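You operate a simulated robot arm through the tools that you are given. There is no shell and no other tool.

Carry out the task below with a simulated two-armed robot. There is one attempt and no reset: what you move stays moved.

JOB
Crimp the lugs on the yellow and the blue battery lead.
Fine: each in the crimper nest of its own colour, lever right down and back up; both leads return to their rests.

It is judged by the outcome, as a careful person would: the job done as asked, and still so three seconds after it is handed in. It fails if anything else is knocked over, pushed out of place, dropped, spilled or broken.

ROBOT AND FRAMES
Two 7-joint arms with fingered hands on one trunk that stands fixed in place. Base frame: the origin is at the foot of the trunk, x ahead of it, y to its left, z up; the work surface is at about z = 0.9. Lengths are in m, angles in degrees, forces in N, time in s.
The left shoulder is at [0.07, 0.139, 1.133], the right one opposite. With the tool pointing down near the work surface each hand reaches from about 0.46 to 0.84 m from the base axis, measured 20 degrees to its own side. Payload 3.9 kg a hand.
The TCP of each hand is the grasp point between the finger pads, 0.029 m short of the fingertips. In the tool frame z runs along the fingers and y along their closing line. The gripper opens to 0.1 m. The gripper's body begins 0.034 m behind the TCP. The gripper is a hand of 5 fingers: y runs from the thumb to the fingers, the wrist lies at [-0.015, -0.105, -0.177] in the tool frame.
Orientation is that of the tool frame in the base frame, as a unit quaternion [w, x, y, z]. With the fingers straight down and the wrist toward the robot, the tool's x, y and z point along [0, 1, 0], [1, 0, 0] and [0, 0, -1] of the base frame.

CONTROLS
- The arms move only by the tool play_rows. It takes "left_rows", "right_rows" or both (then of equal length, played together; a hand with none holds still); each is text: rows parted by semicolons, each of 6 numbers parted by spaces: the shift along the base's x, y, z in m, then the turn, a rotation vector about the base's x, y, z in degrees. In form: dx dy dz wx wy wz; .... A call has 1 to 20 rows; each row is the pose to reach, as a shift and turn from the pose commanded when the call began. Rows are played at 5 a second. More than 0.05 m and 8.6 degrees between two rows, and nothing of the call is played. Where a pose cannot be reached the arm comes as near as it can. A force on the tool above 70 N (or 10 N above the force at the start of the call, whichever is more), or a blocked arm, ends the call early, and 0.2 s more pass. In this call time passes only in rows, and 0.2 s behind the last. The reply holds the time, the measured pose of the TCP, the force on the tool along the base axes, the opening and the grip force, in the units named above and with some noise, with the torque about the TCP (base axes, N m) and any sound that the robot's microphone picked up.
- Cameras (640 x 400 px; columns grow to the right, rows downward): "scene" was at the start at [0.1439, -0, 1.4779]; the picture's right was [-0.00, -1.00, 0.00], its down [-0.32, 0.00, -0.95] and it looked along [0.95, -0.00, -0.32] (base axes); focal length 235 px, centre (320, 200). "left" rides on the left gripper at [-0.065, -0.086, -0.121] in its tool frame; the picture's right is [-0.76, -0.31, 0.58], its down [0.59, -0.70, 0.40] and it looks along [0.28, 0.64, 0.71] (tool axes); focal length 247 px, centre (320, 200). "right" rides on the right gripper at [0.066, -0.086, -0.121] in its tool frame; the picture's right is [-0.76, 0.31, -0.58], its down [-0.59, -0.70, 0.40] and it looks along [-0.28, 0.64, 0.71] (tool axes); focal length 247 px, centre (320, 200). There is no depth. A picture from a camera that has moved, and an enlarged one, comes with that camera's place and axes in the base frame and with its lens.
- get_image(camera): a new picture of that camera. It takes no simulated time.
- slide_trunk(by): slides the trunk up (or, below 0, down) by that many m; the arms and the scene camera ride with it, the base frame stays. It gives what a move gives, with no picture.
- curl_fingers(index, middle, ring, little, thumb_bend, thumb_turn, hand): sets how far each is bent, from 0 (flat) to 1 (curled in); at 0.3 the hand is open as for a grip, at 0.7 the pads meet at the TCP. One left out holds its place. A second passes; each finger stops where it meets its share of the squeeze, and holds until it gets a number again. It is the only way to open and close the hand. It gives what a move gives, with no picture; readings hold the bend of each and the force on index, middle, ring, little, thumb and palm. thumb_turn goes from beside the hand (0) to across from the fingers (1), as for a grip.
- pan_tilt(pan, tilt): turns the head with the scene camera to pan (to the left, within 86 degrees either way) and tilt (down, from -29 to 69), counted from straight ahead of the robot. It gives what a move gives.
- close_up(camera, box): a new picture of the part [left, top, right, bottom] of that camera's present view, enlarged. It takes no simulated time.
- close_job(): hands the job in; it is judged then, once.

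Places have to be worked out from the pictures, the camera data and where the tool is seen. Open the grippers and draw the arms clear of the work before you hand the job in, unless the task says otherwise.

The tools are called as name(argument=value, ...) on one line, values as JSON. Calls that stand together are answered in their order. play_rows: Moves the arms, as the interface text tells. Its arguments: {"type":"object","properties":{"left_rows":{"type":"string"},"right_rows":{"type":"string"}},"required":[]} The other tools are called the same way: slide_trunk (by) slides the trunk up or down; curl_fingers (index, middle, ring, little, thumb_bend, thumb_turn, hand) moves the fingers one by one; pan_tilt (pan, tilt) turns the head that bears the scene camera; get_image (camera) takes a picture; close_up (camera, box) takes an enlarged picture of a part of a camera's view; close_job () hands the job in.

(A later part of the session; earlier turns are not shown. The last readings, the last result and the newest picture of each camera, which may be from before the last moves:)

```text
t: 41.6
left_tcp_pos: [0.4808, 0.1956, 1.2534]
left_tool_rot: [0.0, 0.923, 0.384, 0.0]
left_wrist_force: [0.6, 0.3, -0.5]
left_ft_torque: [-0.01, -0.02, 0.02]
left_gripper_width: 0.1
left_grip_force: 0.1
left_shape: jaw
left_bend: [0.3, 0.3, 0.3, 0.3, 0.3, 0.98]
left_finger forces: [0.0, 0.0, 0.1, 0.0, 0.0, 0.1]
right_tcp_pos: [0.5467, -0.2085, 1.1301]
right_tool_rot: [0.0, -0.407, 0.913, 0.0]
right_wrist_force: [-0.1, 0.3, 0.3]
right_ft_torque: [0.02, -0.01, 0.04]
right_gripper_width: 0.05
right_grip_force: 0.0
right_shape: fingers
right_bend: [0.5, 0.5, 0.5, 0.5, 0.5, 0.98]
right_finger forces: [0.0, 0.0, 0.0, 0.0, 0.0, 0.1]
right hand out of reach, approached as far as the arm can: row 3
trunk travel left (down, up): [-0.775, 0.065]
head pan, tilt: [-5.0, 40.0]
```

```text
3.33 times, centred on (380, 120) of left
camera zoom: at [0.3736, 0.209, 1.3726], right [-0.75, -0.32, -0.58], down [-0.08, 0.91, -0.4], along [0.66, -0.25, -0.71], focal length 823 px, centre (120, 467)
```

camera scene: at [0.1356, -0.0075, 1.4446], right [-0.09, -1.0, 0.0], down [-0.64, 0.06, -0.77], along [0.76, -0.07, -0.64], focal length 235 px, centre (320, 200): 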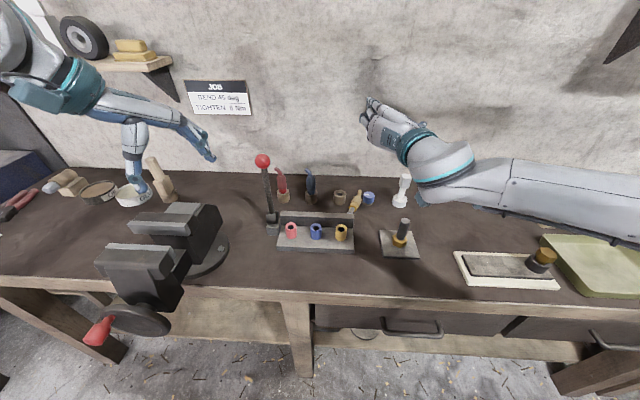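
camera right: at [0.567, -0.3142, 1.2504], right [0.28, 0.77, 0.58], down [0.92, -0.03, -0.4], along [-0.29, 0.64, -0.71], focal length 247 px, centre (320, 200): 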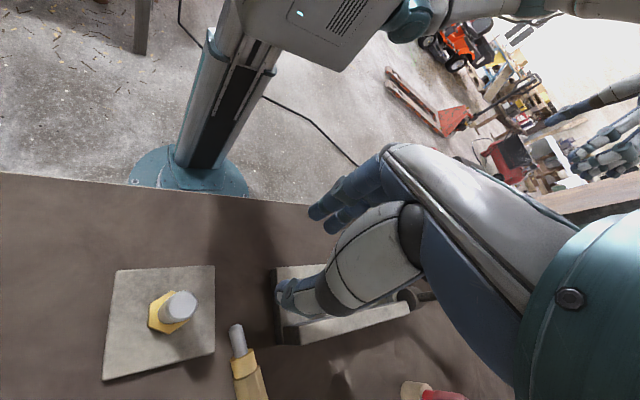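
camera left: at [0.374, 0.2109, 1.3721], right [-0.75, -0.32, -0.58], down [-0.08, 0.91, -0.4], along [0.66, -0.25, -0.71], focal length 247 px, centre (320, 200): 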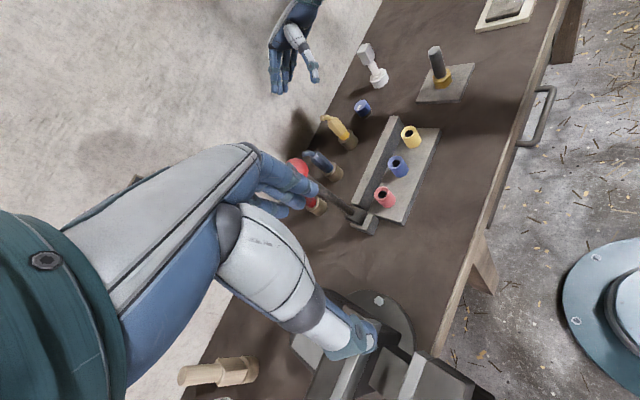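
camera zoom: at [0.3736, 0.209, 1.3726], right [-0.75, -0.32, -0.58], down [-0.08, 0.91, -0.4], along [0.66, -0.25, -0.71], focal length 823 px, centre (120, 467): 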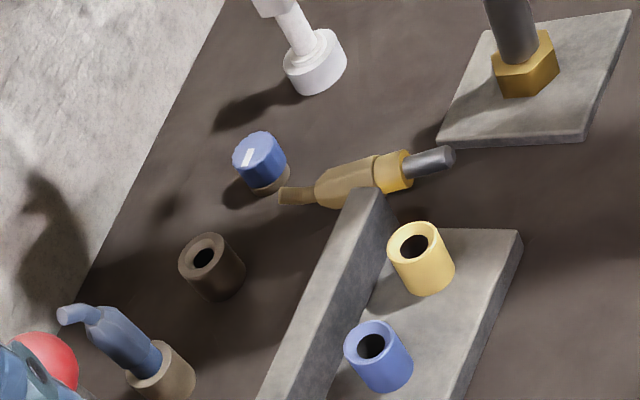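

The lead now lies in the open at about 188°, boot centre near (.674,-.197), and nothing else has moved. I'll swing the right hand back through its neutral yaw to see how far it can turn the other way for an index-up grasp.

play_rows(right_rows="0 0 0.01 0 0 -8;0 0 0.02 0 0 -16;0 0 0.03 0 0 -24;0 0 0.04 0 0 -32;0 0 0.05 0 0 -40;0 0 0.06 0 0 -48;0 0 0.07 0 0 -56;0 0 0.07 0 0 -64;0 0 0.07 0 0 -72;0 0 0.07 0 0 -80;0 0 0.07 0 0 -88;0.005 0 0.07 0 0 -96;0.01 0 0.07 0 0 -104;0.015 0 0.07 0 0 -112;0.02 0 0.07 0 0 -120;0.025 0 0.07 0 0 -128;0.03 0 0.07 0 0 -136;0.035 0 0.07 0 0 -144;0.04 0 0.07 0 0 -152;0.05 0 0.07 0 0 -160")

play_rows(right_rows="0.01 0 0 0 0 -8;0.02 0 0 0 0 -16;0.03 0 0 0 0 -24;0.04 0 0 0 0 -32;0.05 0 0 0 0 -40;0.05 0 0 0 0 -48")

get_image(camera="scene")

get_image(camera="right")

```text
t: 45.9
left_tcp_pos: [0.4816, 0.1961, 1.252]
left_tool_rot: [0.002, 0.924, 0.383, 0.0]
left_wrist_force: [0.7, -0.3, -0.3]
left_ft_torque: [-0.01, -0.01, -0.01]
left_gripper_width: 0.1
left_grip_force: 0.0
left_shape: jaw
left_bend: [0.3, 0.3, 0.3, 0.3, 0.3, 0.98]
left_finger forces: [0.1, 0.0, 0.1, 0.0, 0.1, 0.0]
right_tcp_pos: [0.5972, -0.2064, 1.1998]
right_tool_rot: [0.001, 0.83, 0.558, 0.0]
right_wrist_force: [0.1, -0.1, -0.7]
right_ft_torque: [-0.01, 0.0, 0.01]
right_gripper_width: 0.0497
right_grip_force: 0.1
right_shape: fingers
right_bend: [0.5, 0.5, 0.5, 0.5, 0.5, 0.98]
right_finger forces: [0.0, 0.1, 0.0, 0.1, 0.1, 0.0]
trunk travel left (down, up): [-0.775, 0.065]
head pan, tilt: [-5.0, 40.0]
```

```text
t: 47.2
left_tcp_pos: [0.482, 0.1957, 1.2519]
left_tool_rot: [0.0, 0.923, 0.384, -0.002]
left_wrist_force: [0.1, 0.5, -0.4]
left_ft_torque: [0.01, 0.02, -0.01]
left_gripper_width: 0.1
left_grip_force: 0.1
left_shape: jaw
left_bend: [0.3, 0.3, 0.3, 0.3, 0.3, 0.98]
left_finger forces: [0.0, 0.1, 0.1, 0.1, 0.0, 0.0]
right_tcp_pos: [0.6475, -0.2074, 1.1996]
right_tool_rot: [0.0, 0.985, 0.172, 0.0]
right_wrist_force: [0.4, 0.3, 0.0]
right_ft_torque: [0.01, 0.01, 0.01]
right_gripper_width: 0.0496
right_grip_force: 0.2
right_shape: fingers
right_bend: [0.5, 0.5, 0.5, 0.5, 0.5, 0.98]
right_finger forces: [0.0, 0.0, 0.0, 0.0, 0.0, 0.0]
trunk travel left (down, up): [-0.775, 0.065]
head pan, tilt: [-5.0, 40.0]
```

```text
taken
camera scene: at [0.1357, -0.0072, 1.4446], right [-0.09, -1.0, 0.0], down [-0.64, 0.06, -0.77], along [0.76, -0.07, -0.64], focal length 235 px, centre (320, 200)
```

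scene: 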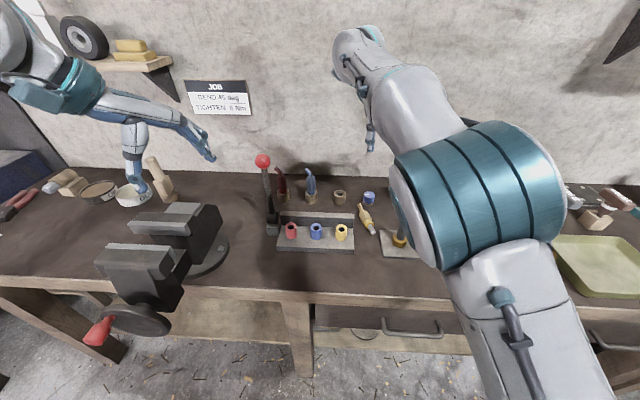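

```text
taken
camera right: at [0.6807, -0.1041, 1.3196], right [-0.61, -0.55, 0.58], down [-0.79, 0.46, -0.4], along [-0.05, -0.7, -0.71], focal length 247 px, centre (320, 200)
```

right: 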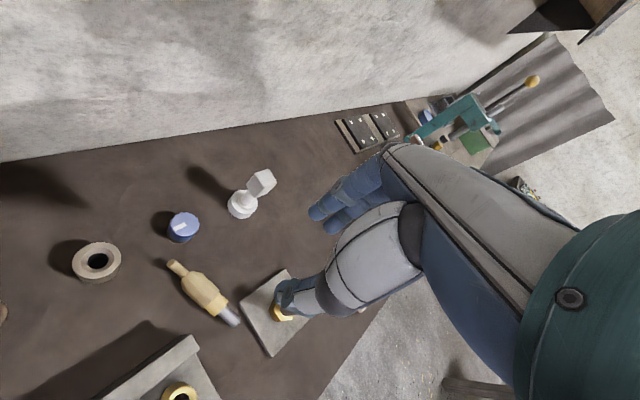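

The opposite yaw is reachable, so I can grasp the boot with the pin on the little-finger side. I'll align to about -82°, set a modest opening and hover over the boot at z 1.0.

curl_fingers(hand="right", index=0.45, middle=0.47, ring=0.47, little=0.47, thumb_bend=0.47)

play_rows(right_rows="0.007 0.002 -0.04 0 0 -2.4;0.014 0.004 -0.08 0 0 -4.8;0.02 0.006 -0.12 0 0 -7.2;0.027 0.008 -0.16 0 0 -9.6;0.0335 0.0104 -0.2 0 0 -12")

get_image(camera="right")

close_up(camera="scene", box=[310, 130, 430, 240])

close_up(camera="left", box=[290, 40, 470, 180])

```text
t: 48.2
left_tcp_pos: [0.483, 0.1952, 1.2517]
left_tool_rot: [0.0, 0.924, 0.383, 0.0]
left_wrist_force: [-0.3, 0.3, -0.1]
left_ft_torque: [-0.01, -0.02, -0.01]
left_gripper_width: 0.0999
left_grip_force: 0.1
left_shape: jaw
left_bend: [0.3, 0.3, 0.3, 0.3, 0.3, 0.98]
left_finger forces: [0.0, 0.1, 0.0, 0.0, 0.0, 0.0]
right_tcp_pos: [0.648, -0.2068, 1.1993]
right_tool_rot: [0.0, 0.985, 0.174, 0.0]
right_wrist_force: [-0.6, -0.3, 0.0]
right_ft_torque: [-0.01, -0.01, -0.02]
right_gripper_width: 0.0596
right_grip_force: 0.0
right_shape: fingers
right_bend: [0.45, 0.47, 0.47, 0.47, 0.47, 0.98]
right_finger forces: [0.0, 0.1, 0.0, 0.1, 0.0, 0.0]
trunk travel left (down, up): [-0.775, 0.065]
head pan, tilt: [-5.0, 40.0]
```

```text
t: 49.5
left_tcp_pos: [0.4827, 0.1951, 1.2523]
left_tool_rot: [0.0, 0.923, 0.384, -0.001]
left_wrist_force: [0.0, 0.0, 0.4]
left_ft_torque: [0.02, 0.01, -0.01]
left_gripper_width: 0.0999
left_grip_force: 0.1
left_shape: jaw
left_bend: [0.3, 0.3, 0.3, 0.3, 0.3, 0.98]
left_finger forces: [0.0, 0.0, 0.1, 0.1, 0.1, 0.0]
right_tcp_pos: [0.6813, -0.1974, 0.9995]
right_tool_rot: [0.002, 0.998, 0.069, 0.0]
right_wrist_force: [-0.4, -0.4, 0.6]
right_ft_torque: [0.02, 0.03, 0.01]
right_gripper_width: 0.0598
right_grip_force: 0.0
right_shape: fingers
right_bend: [0.45, 0.47, 0.47, 0.47, 0.47, 0.98]
right_finger forces: [0.0, 0.1, 0.1, 0.1, 0.0, 0.1]
trunk travel left (down, up): [-0.775, 0.065]
head pan, tilt: [-5.0, 40.0]
```

```text
taken
camera right: at [0.7342, -0.1025, 1.1186], right [-0.71, -0.41, 0.58], down [-0.68, 0.61, -0.4], along [-0.19, -0.68, -0.71], focal length 247 px, centre (320, 200)
```

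right: 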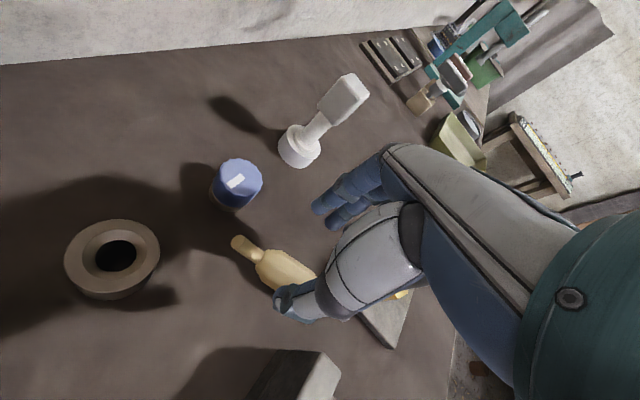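

```text
3.64 times, centred on (370, 185) of scene
camera zoom: at [0.1367, -0.0071, 1.4445], right [-0.09, -1.0, 0.0], down [-0.64, 0.06, -0.77], along [0.76, -0.07, -0.64], focal length 856 px, centre (138, 254)
```

zoom: 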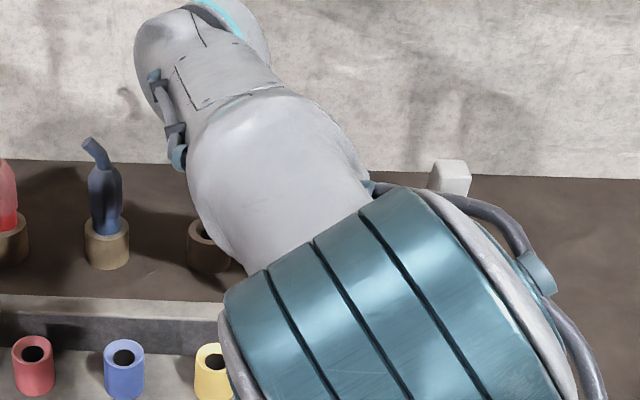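

```text
2.86 times, centred on (380, 110) of left
camera zoom: at [0.3763, 0.2094, 1.3718], right [-0.75, -0.32, -0.58], down [-0.08, 0.91, -0.4], along [0.65, -0.25, -0.71], focal length 706 px, centre (149, 457)
```

zoom: 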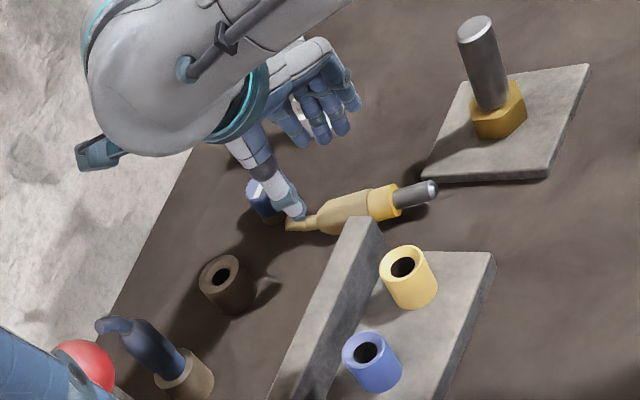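

The hand-fixed view shows the TCP column on the boot axis, about 7 mm too far toward the wire. I'll correct that and descend to z ≈ .938.

play_rows(right_rows="-0.004 0 -0.02 0 0 0;-0.007 -0.001 -0.04 0 0 0;-0.007 -0.001 -0.05 0 0 0;-0.007 -0.001 -0.056 0 0 0;-0.007 -0.001 -0.061 0 0 0")

get_image(camera="right")

close_up(camera="left", box=[330, 60, 430, 140])

```text
t: 50.6
left_tcp_pos: [0.4806, 0.1952, 1.2528]
left_tool_rot: [0.0, 0.924, 0.384, 0.0]
left_wrist_force: [0.4, -0.6, 0.8]
left_ft_torque: [0.0, 0.03, 0.0]
left_gripper_width: 0.1
left_grip_force: 0.0
left_shape: jaw
left_bend: [0.3, 0.3, 0.3, 0.3, 0.3, 0.98]
left_finger forces: [0.0, 0.1, 0.0, 0.0, 0.0, 0.1]
right_tcp_pos: [0.674, -0.1978, 0.9393]
right_tool_rot: [0.001, 0.998, 0.07, 0.0]
right_wrist_force: [-0.1, 0.2, -0.4]
right_ft_torque: [-0.01, 0.02, -0.01]
right_gripper_width: 0.06
right_grip_force: 0.0
right_shape: fingers
right_bend: [0.45, 0.47, 0.47, 0.47, 0.47, 0.98]
right_finger forces: [0.0, 0.0, 0.1, 0.0, 0.1, 0.0]
trunk travel left (down, up): [-0.775, 0.065]
head pan, tilt: [-5.0, 40.0]
```

```text
taken
camera right: at [0.7272, -0.1039, 1.0591], right [-0.71, -0.41, 0.58], down [-0.68, 0.61, -0.4], along [-0.19, -0.67, -0.71], focal length 247 px, centre (320, 200)
```

right: 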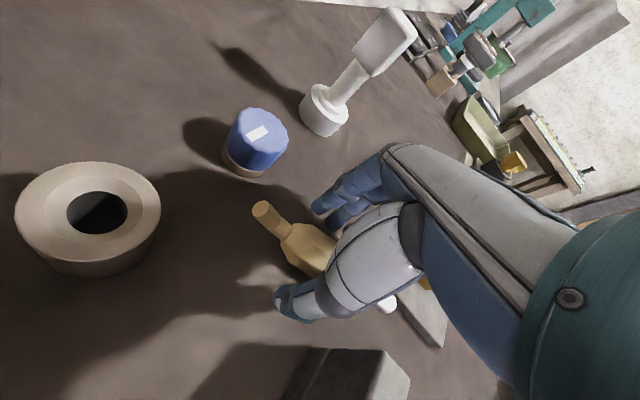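

```text
5.00 times, centred on (380, 100) of left
camera zoom: at [0.3749, 0.2091, 1.3723], right [-0.75, -0.32, -0.58], down [-0.08, 0.91, -0.4], along [0.65, -0.25, -0.71], focal length 1235 px, centre (20, 700)
```

zoom: 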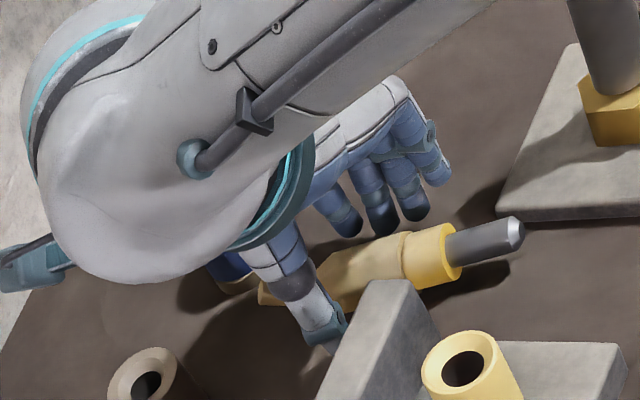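

The boot lies between thumb and fingers with no contact yet. I'll close gently on it.

curl_fingers(hand="right", index=0.5, middle=0.58, ring=0.58, little=0.58, thumb_bend=0.58)

get_image(camera="right")

close_up(camera="left", box=[330, 60, 430, 140])

```text
t: 51.6
left_tcp_pos: [0.4817, 0.1954, 1.2527]
left_tool_rot: [0.001, 0.924, 0.383, 0.0]
left_wrist_force: [-0.3, 1.6, -0.7]
left_ft_torque: [-0.03, 0.02, 0.01]
left_gripper_width: 0.0999
left_grip_force: 0.1
left_shape: jaw
left_bend: [0.3, 0.3, 0.3, 0.3, 0.3, 0.98]
left_finger forces: [0.0, 0.1, 0.1, 0.0, 0.0, 0.0]
right_tcp_pos: [0.6734, -0.1978, 0.938]
right_tool_rot: [0.0, 0.998, 0.069, 0.0]
right_wrist_force: [0.4, 0.1, -0.5]
right_ft_torque: [0.03, 0.03, 0.0]
right_gripper_width: 0.0421
right_grip_force: 0.1
right_shape: fingers
right_bend: [0.5, 0.57, 0.57, 0.57, 0.57, 0.98]
right_finger forces: [0.0, 0.0, 0.0, 0.0, 0.0, 0.1]
trunk travel left (down, up): [-0.775, 0.065]
head pan, tilt: [-5.0, 40.0]
```

```text
taken
camera right: at [0.7272, -0.1039, 1.059], right [-0.71, -0.41, 0.58], down [-0.68, 0.61, -0.4], along [-0.19, -0.67, -0.71], focal length 247 px, centre (320, 200)
```

right: 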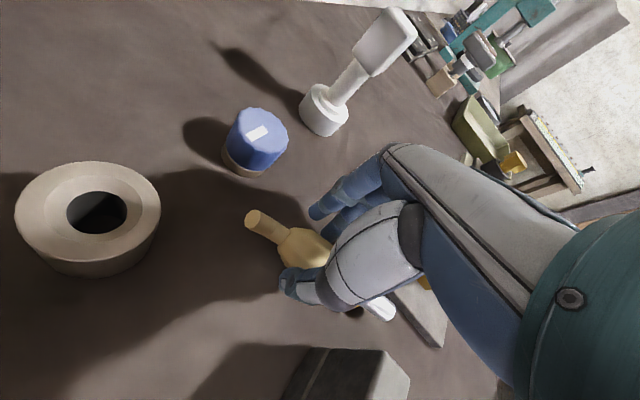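

```text
5.00 times, centred on (380, 100) of left
camera zoom: at [0.375, 0.2092, 1.3722], right [-0.75, -0.32, -0.58], down [-0.08, 0.91, -0.4], along [0.65, -0.25, -0.71], focal length 1235 px, centre (20, 700)
```

zoom: 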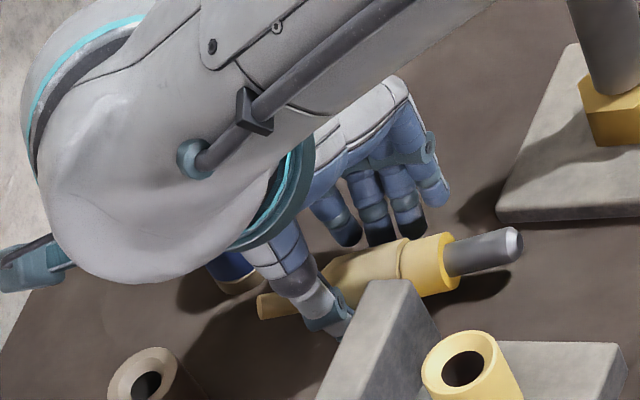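

Contact is just starting, so I'll continue closing.

curl_fingers(hand="right", middle=0.63, ring=0.63, little=0.63, thumb_bend=0.66)

get_image(camera="right")

close_up(camera="left", box=[330, 60, 430, 140])

```text
t: 52.6
left_tcp_pos: [0.4824, 0.1945, 1.253]
left_tool_rot: [0.0, 0.923, 0.384, 0.0]
left_wrist_force: [0.3, 0.2, 0.2]
left_ft_torque: [-0.02, 0.0, -0.03]
left_gripper_width: 0.1001
left_grip_force: 0.1
left_shape: jaw
left_bend: [0.3, 0.3, 0.3, 0.3, 0.3, 0.98]
left_finger forces: [0.0, 0.0, 0.0, 0.0, 0.0, 0.0]
right_tcp_pos: [0.675, -0.1981, 0.9381]
right_tool_rot: [0.0, 0.998, 0.069, 0.0]
right_wrist_force: [-0.5, -0.3, 1.1]
right_ft_torque: [0.0, 0.03, 0.02]
right_gripper_width: 0.0343
right_grip_force: 1.6
right_shape: fingers
right_bend: [0.5, 0.61, 0.62, 0.63, 0.64, 0.97]
right_finger forces: [0.0, 1.7, 0.3, 0.0, 2.3, 0.1]
trunk travel left (down, up): [-0.775, 0.065]
head pan, tilt: [-5.0, 40.0]
```

```text
taken
camera right: at [0.7272, -0.1039, 1.059], right [-0.71, -0.41, 0.58], down [-0.68, 0.61, -0.4], along [-0.19, -0.67, -0.71], focal length 247 px, centre (320, 200)
```

right: 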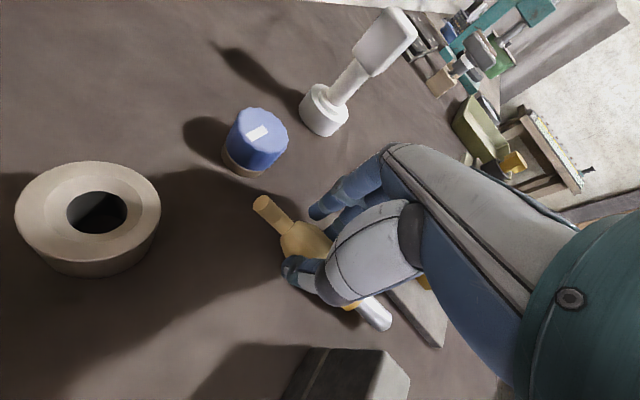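

```text
5.00 times, centred on (380, 100) of left
camera zoom: at [0.375, 0.2091, 1.3722], right [-0.75, -0.32, -0.58], down [-0.08, 0.91, -0.4], along [0.65, -0.25, -0.71], focal length 1235 px, centre (20, 700)
```

zoom: 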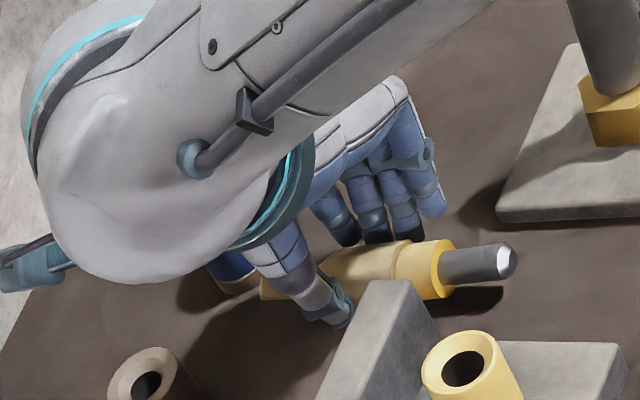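

The boot is held between thumb, middle and ring. I'll squeeze harder, with fingers and thumb moved together so the forces stay balanced.

curl_fingers(hand="right", middle=0.66, ring=0.68, little=0.68, thumb_bend=0.75)

close_up(camera="right", box=[220, 160, 440, 350])

close_up(camera="left", box=[330, 60, 430, 140])

```text
t: 53.6
left_tcp_pos: [0.4813, 0.1942, 1.2535]
left_tool_rot: [0.001, 0.924, 0.383, 0.0]
left_wrist_force: [0.2, 1.2, -0.5]
left_ft_torque: [0.0, 0.0, -0.03]
left_gripper_width: 0.1001
left_grip_force: 0.1
left_shape: jaw
left_bend: [0.3, 0.3, 0.3, 0.3, 0.3, 0.98]
left_finger forces: [0.0, 0.1, 0.1, 0.0, 0.0, 0.0]
right_tcp_pos: [0.6734, -0.1979, 0.9388]
right_tool_rot: [0.0, 0.998, 0.07, 0.0]
right_wrist_force: [0.4, -0.5, 0.6]
right_ft_torque: [0.01, -0.03, -0.01]
right_gripper_width: 0.0266
right_grip_force: 7.7
right_shape: fingers
right_bend: [0.5, 0.61, 0.66, 0.68, 0.71, 0.95]
right_finger forces: [0.4, 6.2, 0.8, 0.1, 7.6, 0.0]
trunk travel left (down, up): [-0.775, 0.065]
head pan, tilt: [-5.0, 40.0]
```

```text
2.11 times, centred on (330, 255) of right
camera zoom: at [0.7272, -0.1039, 1.059], right [-0.71, -0.41, 0.58], down [-0.68, 0.61, -0.4], along [-0.19, -0.67, -0.71], focal length 520 px, centre (299, 84)
```

zoom: 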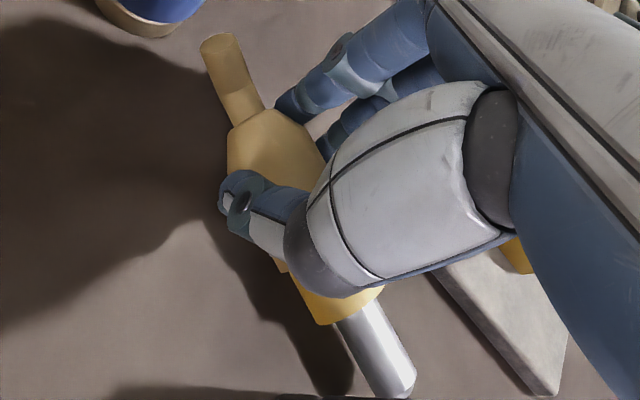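

```text
5.00 times, centred on (380, 100) of left
camera zoom: at [0.375, 0.2091, 1.3722], right [-0.75, -0.32, -0.58], down [-0.08, 0.91, -0.4], along [0.65, -0.25, -0.71], focal length 1235 px, centre (20, 700)
```

zoom: 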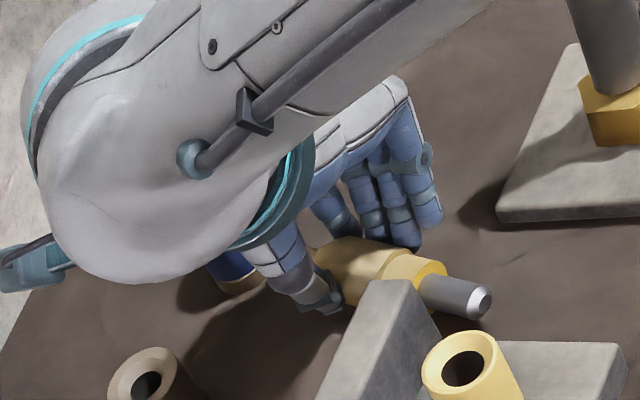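

The ring and little fingers turned the lead about the thumb, swinging the pin toward the thumb side. I'll ease them off and bring the index in on the wire side to square it up.

curl_fingers(hand="right", index=0.66, middle=0.61, ring=0.61, little=0.5, thumb_bend=0.68)

close_up(camera="right", box=[220, 160, 440, 350])

close_up(camera="left", box=[330, 60, 430, 140])

```text
t: 54.6
left_tcp_pos: [0.4805, 0.1957, 1.2527]
left_tool_rot: [0.001, 0.923, 0.384, 0.0]
left_wrist_force: [0.1, 0.0, 0.3]
left_ft_torque: [0.02, -0.02, -0.04]
left_gripper_width: 0.1001
left_grip_force: 0.0
left_shape: jaw
left_bend: [0.3, 0.3, 0.3, 0.3, 0.3, 0.98]
left_finger forces: [0.0, 0.0, 0.0, 0.0, 0.0, 0.0]
right_tcp_pos: [0.6755, -0.1982, 0.9384]
right_tool_rot: [-0.001, 0.998, 0.07, 0.0]
right_wrist_force: [0.2, -0.7, 1.2]
right_ft_torque: [-0.01, -0.02, -0.02]
right_gripper_width: 0.0226
right_grip_force: 4.4
right_shape: fingers
right_bend: [0.61, 0.61, 0.61, 0.5, 0.65, 0.97]
right_finger forces: [4.9, 0.1, 0.1, 0.1, 4.4, 0.1]
trunk travel left (down, up): [-0.775, 0.065]
head pan, tilt: [-5.0, 40.0]
```

```text
2.11 times, centred on (330, 255) of right
camera zoom: at [0.7272, -0.1039, 1.0591], right [-0.71, -0.41, 0.58], down [-0.68, 0.61, -0.4], along [-0.19, -0.67, -0.71], focal length 520 px, centre (299, 84)
```

zoom: 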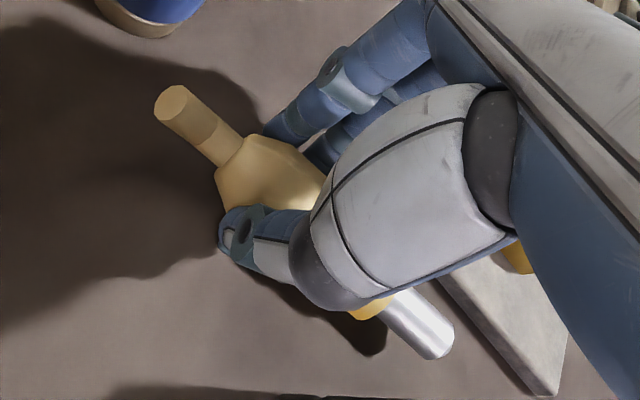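

```text
5.00 times, centred on (380, 100) of left
camera zoom: at [0.3749, 0.2092, 1.3723], right [-0.75, -0.32, -0.58], down [-0.08, 0.91, -0.4], along [0.65, -0.25, -0.71], focal length 1235 px, centre (20, 700)
```

zoom: 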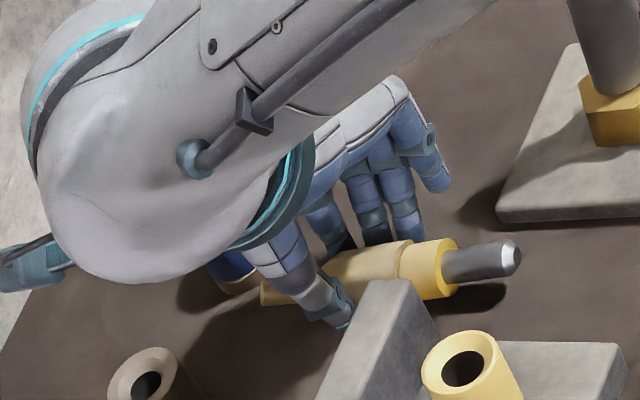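

The lead is squared up again with index, middle and ring all at the same bend. I'll now squeeze with the thumb alone against the held fingers.

curl_fingers(hand="right", ring=0.63, thumb_bend=0.76)

close_up(camera="right", box=[220, 160, 440, 350])

close_up(camera="left", box=[330, 60, 430, 140])

```text
t: 55.6
left_tcp_pos: [0.4804, 0.1947, 1.2538]
left_tool_rot: [0.001, 0.923, 0.384, 0.001]
left_wrist_force: [0.4, 1.2, -0.5]
left_ft_torque: [0.0, 0.05, 0.0]
left_gripper_width: 0.1
left_grip_force: 0.0
left_shape: jaw
left_bend: [0.3, 0.3, 0.3, 0.3, 0.3, 0.98]
left_finger forces: [0.0, 0.0, 0.1, 0.0, 0.0, 0.0]
right_tcp_pos: [0.6739, -0.1971, 0.9396]
right_tool_rot: [0.0, 0.998, 0.069, 0.0]
right_wrist_force: [0.4, 0.1, -0.7]
right_ft_torque: [-0.01, 0.02, 0.0]
right_gripper_width: 0.0215
right_grip_force: 9.6
right_shape: fingers
right_bend: [0.59, 0.6, 0.62, 0.5, 0.67, 0.97]
right_finger forces: [7.6, 0.9, 0.6, 0.1, 9.2, 0.0]
trunk travel left (down, up): [-0.775, 0.065]
head pan, tilt: [-5.0, 40.0]
```

```text
2.11 times, centred on (330, 255) of right
camera zoom: at [0.7272, -0.1038, 1.0589], right [-0.71, -0.41, 0.58], down [-0.68, 0.61, -0.4], along [-0.19, -0.67, -0.71], focal length 520 px, centre (299, 84)
```

zoom: 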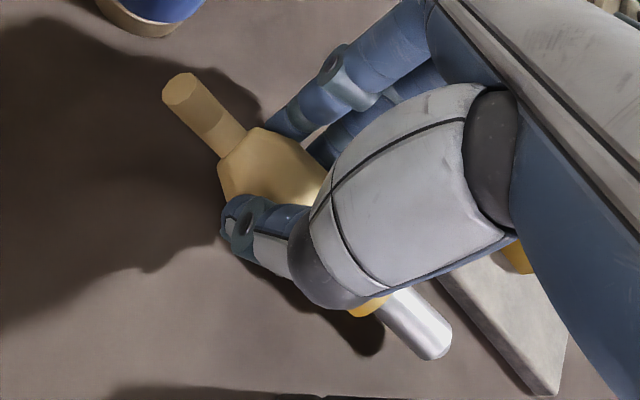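

```text
5.00 times, centred on (380, 100) of left
camera zoom: at [0.375, 0.2091, 1.3722], right [-0.75, -0.32, -0.58], down [-0.08, 0.91, -0.4], along [0.65, -0.25, -0.71], focal length 1235 px, centre (20, 700)
```

zoom: 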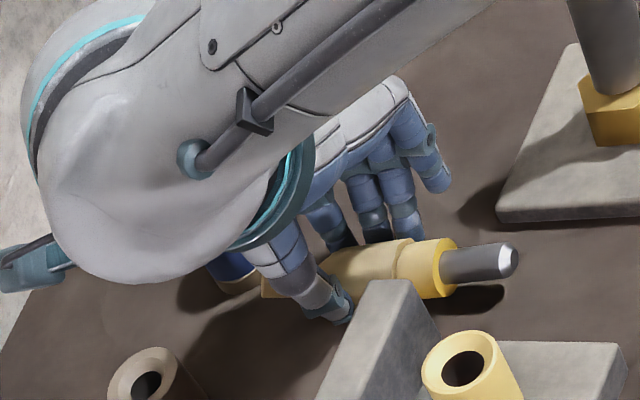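

The squeeze is now 9 N and the lead is aligned. I'll lift slowly by 2 cm to test the hold.

play_rows(right_rows="0 0 0.004 0 0 0;0 0 0.008 0 0 0;0 0 0.012 0 0 0;0 0 0.016 0 0 0;0 0 0.02 0 0 0")

close_up(camera="right", box=[220, 160, 440, 350])

close_up(camera="left", box=[330, 60, 430, 140])

```text
t: 56.9
left_tcp_pos: [0.482, 0.1934, 1.252]
left_tool_rot: [0.001, 0.923, 0.384, 0.0]
left_wrist_force: [1.2, 0.0, -1.4]
left_ft_torque: [0.0, 0.01, 0.03]
left_gripper_width: 0.1
left_grip_force: 0.1
left_shape: jaw
left_bend: [0.3, 0.3, 0.3, 0.3, 0.3, 0.98]
left_finger forces: [0.1, 0.0, 0.0, 0.0, 0.0, 0.0]
right_tcp_pos: [0.6736, -0.1973, 0.9573]
right_tool_rot: [0.001, 0.998, 0.069, 0.0]
right_wrist_force: [-0.3, 0.2, -0.2]
right_ft_torque: [0.01, 0.0, -0.03]
right_gripper_width: 0.0214
right_grip_force: 9.0
right_shape: fingers
right_bend: [0.59, 0.6, 0.62, 0.5, 0.67, 0.97]
right_finger forces: [7.5, 1.0, 0.6, 0.0, 9.1, 0.1]
trunk travel left (down, up): [-0.775, 0.065]
head pan, tilt: [-5.0, 40.0]
```

```text
2.11 times, centred on (330, 255) of right
camera zoom: at [0.7267, -0.1038, 1.0785], right [-0.71, -0.41, 0.58], down [-0.68, 0.61, -0.4], along [-0.19, -0.67, -0.71], focal length 520 px, centre (299, 84)
```

zoom: 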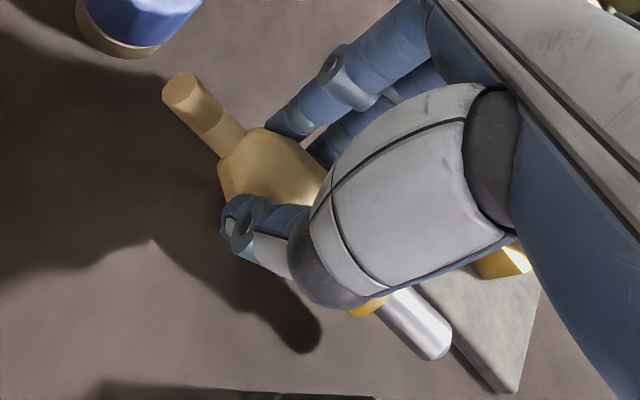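

```text
5.00 times, centred on (380, 100) of left
camera zoom: at [0.375, 0.2091, 1.3722], right [-0.75, -0.32, -0.58], down [-0.08, 0.91, -0.4], along [0.65, -0.25, -0.71], focal length 1235 px, centre (20, 700)
```

zoom: 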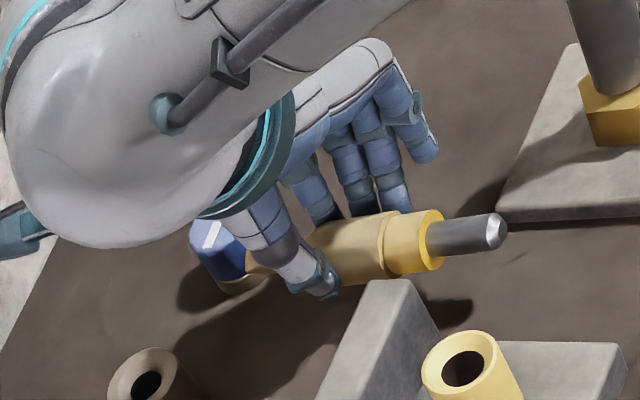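

The lead is held steadily in the air. I'll raise it to about z 1.12, clear of everything, before turning it.

play_rows(right_rows="0 0 0.02 0 0 0;-0.003 0 0.04 0 0 0;-0.008 0.002 0.06 0 0 0;-0.014 0.004 0.08 0 0 0;-0.02 0.006 0.1 0 0 0;-0.03 0.008 0.12 0 0 0;-0.04 0.01 0.14 0 0 0;-0.05 0.012 0.16 0 0 0;-0.06 0.015 0.18 0 0 0")

close_up(camera="right", box=[220, 160, 440, 350])

```text
t: 58.8
left_tcp_pos: [0.4819, 0.1946, 1.2515]
left_tool_rot: [0.0, 0.923, 0.384, 0.0]
left_wrist_force: [0.2, 0.4, 0.2]
left_ft_torque: [-0.01, 0.02, 0.0]
left_gripper_width: 0.0999
left_grip_force: 0.1
left_shape: jaw
left_bend: [0.3, 0.3, 0.3, 0.3, 0.3, 0.98]
left_finger forces: [0.1, 0.0, 0.0, 0.0, 0.0, 0.0]
right_tcp_pos: [0.613, -0.2038, 1.0345]
right_tool_rot: [-0.016, 0.995, 0.052, -0.082]
right_wrist_force: [-0.7, -0.4, -1.4]
right_ft_torque: [0.01, -0.02, 0.01]
right_gripper_width: 0.0214
right_grip_force: 8.3
right_shape: fingers
right_bend: [0.59, 0.6, 0.62, 0.5, 0.67, 0.97]
right_finger forces: [7.4, 1.0, 0.6, 0.1, 9.0, 0.0]
trunk travel left (down, up): [-0.775, 0.065]
head pan, tilt: [-5.0, 40.0]
stopped in row 9 (right hand): the arm was blocked; the commanded pose is now the measured one
```

```text
2.11 times, centred on (330, 255) of right
camera zoom: at [0.6893, -0.1143, 1.146], right [-0.62, -0.4, 0.68], down [-0.71, 0.65, -0.27], along [-0.33, -0.65, -0.68], focal length 520 px, centre (299, 84)
```

zoom: 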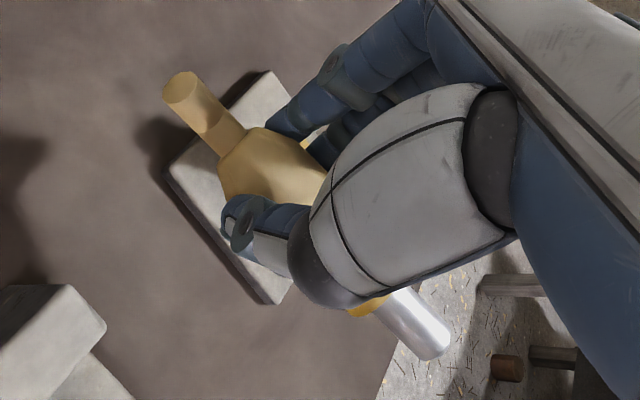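

The arm was blocked and the hand ended at (.613,-.204,1.035), slightly tilted but still holding the lead. I'll look at what blocked it.

get_image(camera="scene")

get_image(camera="left")

get_image(camera="right")

```text
taken
camera scene: at [0.1352, -0.0077, 1.4446], right [-0.09, -1.0, 0.0], down [-0.64, 0.06, -0.77], along [0.76, -0.07, -0.64], focal length 235 px, centre (320, 200)
```

scene: 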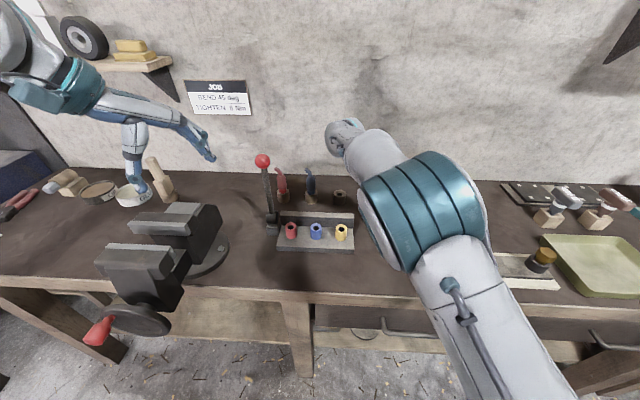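

```text
taken
camera left: at [0.3748, 0.2088, 1.3723], right [-0.75, -0.32, -0.58], down [-0.08, 0.91, -0.4], along [0.65, -0.25, -0.71], focal length 247 px, centre (320, 200)
```

left: 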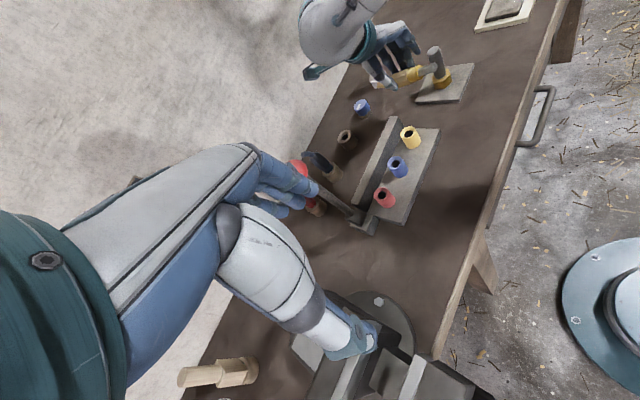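

```text
taken
camera right: at [0.6893, -0.1143, 1.146], right [-0.62, -0.4, 0.68], down [-0.71, 0.65, -0.27], along [-0.33, -0.65, -0.68], focal length 247 px, centre (320, 200)
```

right: 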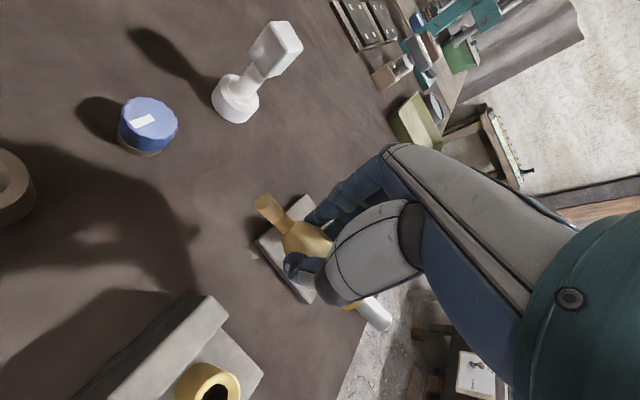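

No contact is visible, so it looks like a wrist joint limit from drawing in at this yaw. Rolling the hand toward the side pose should unload it, so I'll do that while moving out and up a little.

play_rows(right_rows="0.008 0.002 0.006 0.7 -5 0;0.016 0.004 0.015 1.4 -10 0;0.024 0.006 0.025 2.1 -15 0;0.03 0.008 0.035 2.8 -20 0;0.034 0.01 0.045 3.5 -25 0;0.036 0.01 0.055 4.2 -30 0")

get_image(camera="right")

get_image(camera="left")

```text
t: 59.8
left_tcp_pos: [0.4801, 0.1942, 1.2524]
left_tool_rot: [0.001, 0.924, 0.383, -0.001]
left_wrist_force: [0.3, 0.0, 0.2]
left_ft_torque: [0.0, 0.01, 0.0]
left_gripper_width: 0.0999
left_grip_force: 0.2
left_shape: jaw
left_bend: [0.3, 0.3, 0.3, 0.3, 0.3, 0.98]
left_finger forces: [0.0, 0.0, 0.0, 0.1, 0.0, 0.1]
right_tcp_pos: [0.6269, -0.2106, 0.9775]
right_tool_rot: [-0.041, 0.998, 0.038, 0.015]
right_wrist_force: [-0.1, 1.2, -0.8]
right_ft_torque: [0.01, 0.0, -0.01]
right_gripper_width: 0.0213
right_grip_force: 9.1
right_shape: fingers
right_bend: [0.59, 0.6, 0.62, 0.5, 0.67, 0.97]
right_finger forces: [7.5, 0.9, 0.6, 0.1, 9.1, 0.0]
trunk travel left (down, up): [-0.775, 0.065]
head pan, tilt: [-5.0, 40.0]
stopped in row 5 (right hand): the arm was blocked; the commanded pose is now the measured one
```

```text
taken
camera right: at [0.6825, -0.1313, 1.1078], right [-0.75, -0.41, 0.52], down [-0.63, 0.69, -0.36], along [-0.21, -0.6, -0.77], focal length 247 px, centre (320, 200)
```

right: 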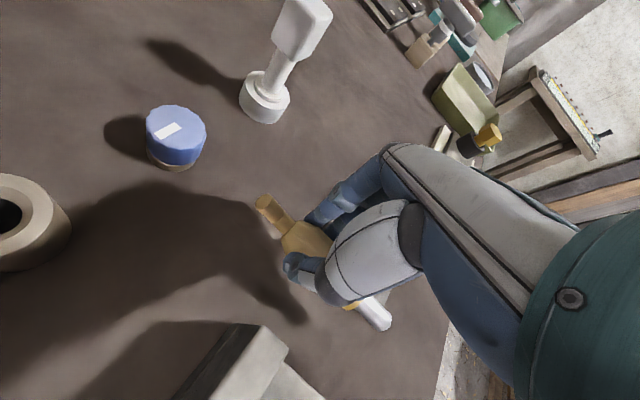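

```text
taken
camera left: at [0.3752, 0.2087, 1.3722], right [-0.75, -0.32, -0.58], down [-0.08, 0.91, -0.4], along [0.65, -0.25, -0.71], focal length 247 px, centre (320, 200)
```

left: 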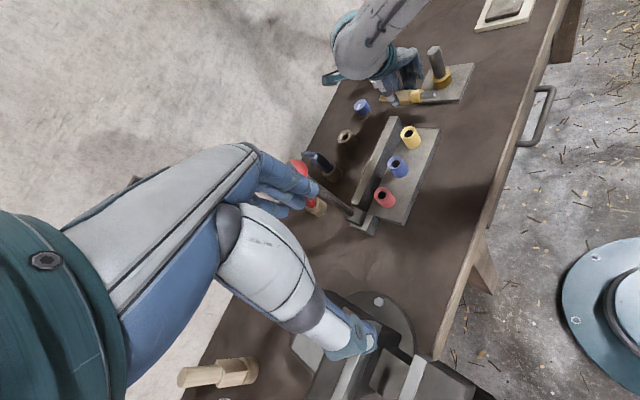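

The arm is near a joint limit and drifted lower instead of rising. I'll retrace toward the pose that worked (x ≈ .674), staying level, before going up.

play_rows(right_rows="0.01 0.003 0 0 0 0;0.02 0.006 0 0 0 0;0.03 0.009 0 0 0 0;0.04 0.012 0 0 0 0;0.046 0.013 0.002 0 0 0")

get_image(camera="right")

```text
t: 61.0
left_tcp_pos: [0.4811, 0.1941, 1.252]
left_tool_rot: [0.001, 0.924, 0.383, 0.0]
left_wrist_force: [0.3, -1.2, -0.6]
left_ft_torque: [0.02, 0.04, 0.01]
left_gripper_width: 0.0998
left_grip_force: 0.0
left_shape: jaw
left_bend: [0.3, 0.3, 0.3, 0.3, 0.3, 0.98]
left_finger forces: [0.0, 0.0, 0.0, 0.0, 0.0, 0.0]
right_tcp_pos: [0.6744, -0.1964, 0.9812]
right_tool_rot: [-0.038, 0.998, 0.04, 0.016]
right_wrist_force: [-0.2, 0.2, -1.1]
right_ft_torque: [-0.01, -0.04, 0.0]
right_gripper_width: 0.0213
right_grip_force: 9.1
right_shape: fingers
right_bend: [0.59, 0.6, 0.62, 0.5, 0.67, 0.97]
right_finger forces: [7.4, 1.0, 0.6, 0.1, 8.9, 0.1]
trunk travel left (down, up): [-0.775, 0.065]
head pan, tilt: [-5.0, 40.0]
```

```text
taken
camera right: at [0.7286, -0.1141, 1.1104], right [-0.75, -0.41, 0.53], down [-0.63, 0.68, -0.36], along [-0.21, -0.6, -0.77], focal length 247 px, centre (320, 200)
```

right: 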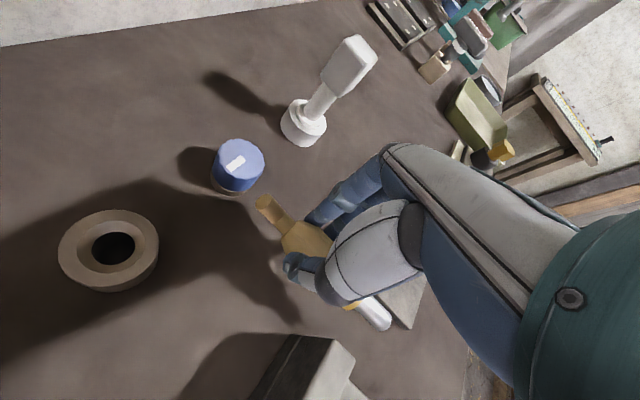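

Recovered, and the lead is still firmly held. I'll rise straight up while yawing back toward the orientation I came down with.

play_rows(right_rows="0 -0.001 0.015 0 0 2;0 -0.002 0.03 0 0 5;0 -0.003 0.045 0 0 8;0 -0.004 0.06 0 0 11;0 -0.005 0.08 0 0 14;0 -0.006 0.1 0 0 18;0 -0.006 0.12 0 0 22;0 -0.006 0.14 0 0 26")

get_image(camera="right")

```text
t: 62.8
left_tcp_pos: [0.4802, 0.1941, 1.253]
left_tool_rot: [0.001, 0.924, 0.383, 0.0]
left_wrist_force: [-0.6, 0.0, 0.4]
left_ft_torque: [-0.05, 0.01, 0.0]
left_gripper_width: 0.1
left_grip_force: 0.1
left_shape: jaw
left_bend: [0.3, 0.3, 0.3, 0.3, 0.3, 0.98]
left_finger forces: [0.1, 0.0, 0.0, 0.0, 0.0, 0.0]
right_tcp_pos: [0.6711, -0.2014, 1.1219]
right_tool_rot: [-0.041, 0.964, 0.264, 0.007]
right_wrist_force: [-0.4, 0.3, 0.4]
right_ft_torque: [0.03, -0.01, 0.03]
right_gripper_width: 0.0213
right_grip_force: 8.8
right_shape: fingers
right_bend: [0.59, 0.6, 0.62, 0.5, 0.67, 0.97]
right_finger forces: [7.5, 1.0, 0.6, 0.0, 9.0, 0.1]
trunk travel left (down, up): [-0.775, 0.065]
head pan, tilt: [-5.0, 40.0]
```

```text
taken
camera right: at [0.686, -0.1047, 1.2507], right [-0.49, -0.7, 0.52], down [-0.87, 0.34, -0.36], along [0.08, -0.63, -0.77], focal length 247 px, centre (320, 200)
```

right: 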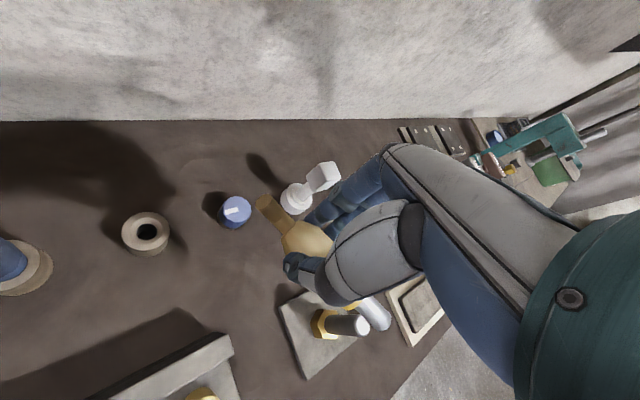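

Good: z 1.12 and about -59° yaw. I'll continue yawing to the neutral hand direction at a comfortable distance.

play_rows(right_rows="-0.006 0.002 0.006 0 0 7;-0.012 0.004 0.012 0 0 14;-0.018 0.006 0.018 0 0 21;-0.024 0.008 0.024 0 0 28;-0.03 0.01 0.03 0 0 35;-0.036 0.012 0.034 0 0 42;-0.042 0.014 0.038 0 0 49;-0.05 0.016 0.04 0 0 56;-0.056 0.018 0.04 0 0 60")

get_image(camera="right")

get_image(camera="scene")

```text
t: 64.8
left_tcp_pos: [0.4814, 0.1935, 1.2532]
left_tool_rot: [0.0, 0.924, 0.383, 0.0]
left_wrist_force: [-0.3, -0.1, -0.7]
left_ft_torque: [0.02, 0.0, 0.0]
left_gripper_width: 0.0999
left_grip_force: 0.0
left_shape: jaw
left_bend: [0.3, 0.3, 0.3, 0.3, 0.3, 0.98]
left_finger forces: [0.0, 0.0, 0.0, 0.1, 0.1, 0.1]
right_tcp_pos: [0.6176, -0.1834, 1.161]
right_tool_rot: [-0.039, 0.702, 0.711, -0.015]
right_wrist_force: [-0.9, 0.2, -0.7]
right_ft_torque: [0.02, -0.01, 0.01]
right_gripper_width: 0.0211
right_grip_force: 9.1
right_shape: fingers
right_bend: [0.59, 0.6, 0.62, 0.5, 0.67, 0.97]
right_finger forces: [7.4, 1.0, 0.5, 0.0, 8.9, 0.1]
trunk travel left (down, up): [-0.775, 0.065]
head pan, tilt: [-5.0, 40.0]
```

```text
taken
camera right: at [0.5398, -0.1231, 1.2903], right [0.36, -0.77, 0.53], down [-0.72, -0.59, -0.36], along [0.59, -0.25, -0.77], focal length 247 px, centre (320, 200)
```

right: 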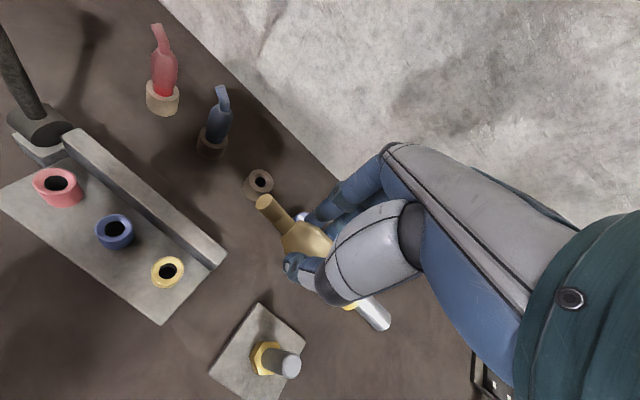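

```text
taken
camera scene: at [0.1352, -0.0076, 1.4446], right [-0.09, -1.0, 0.0], down [-0.64, 0.06, -0.77], along [0.76, -0.07, -0.64], focal length 235 px, centre (320, 200)
```

scene: 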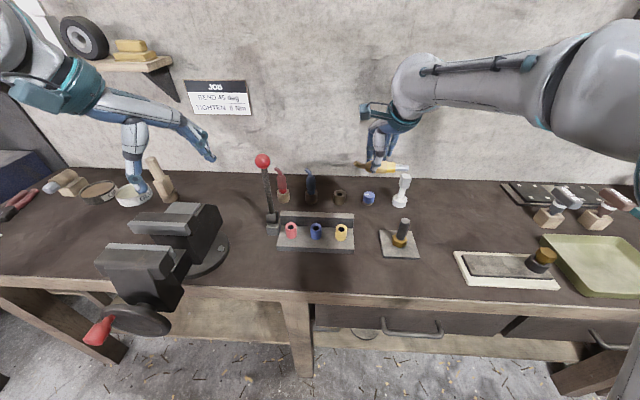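

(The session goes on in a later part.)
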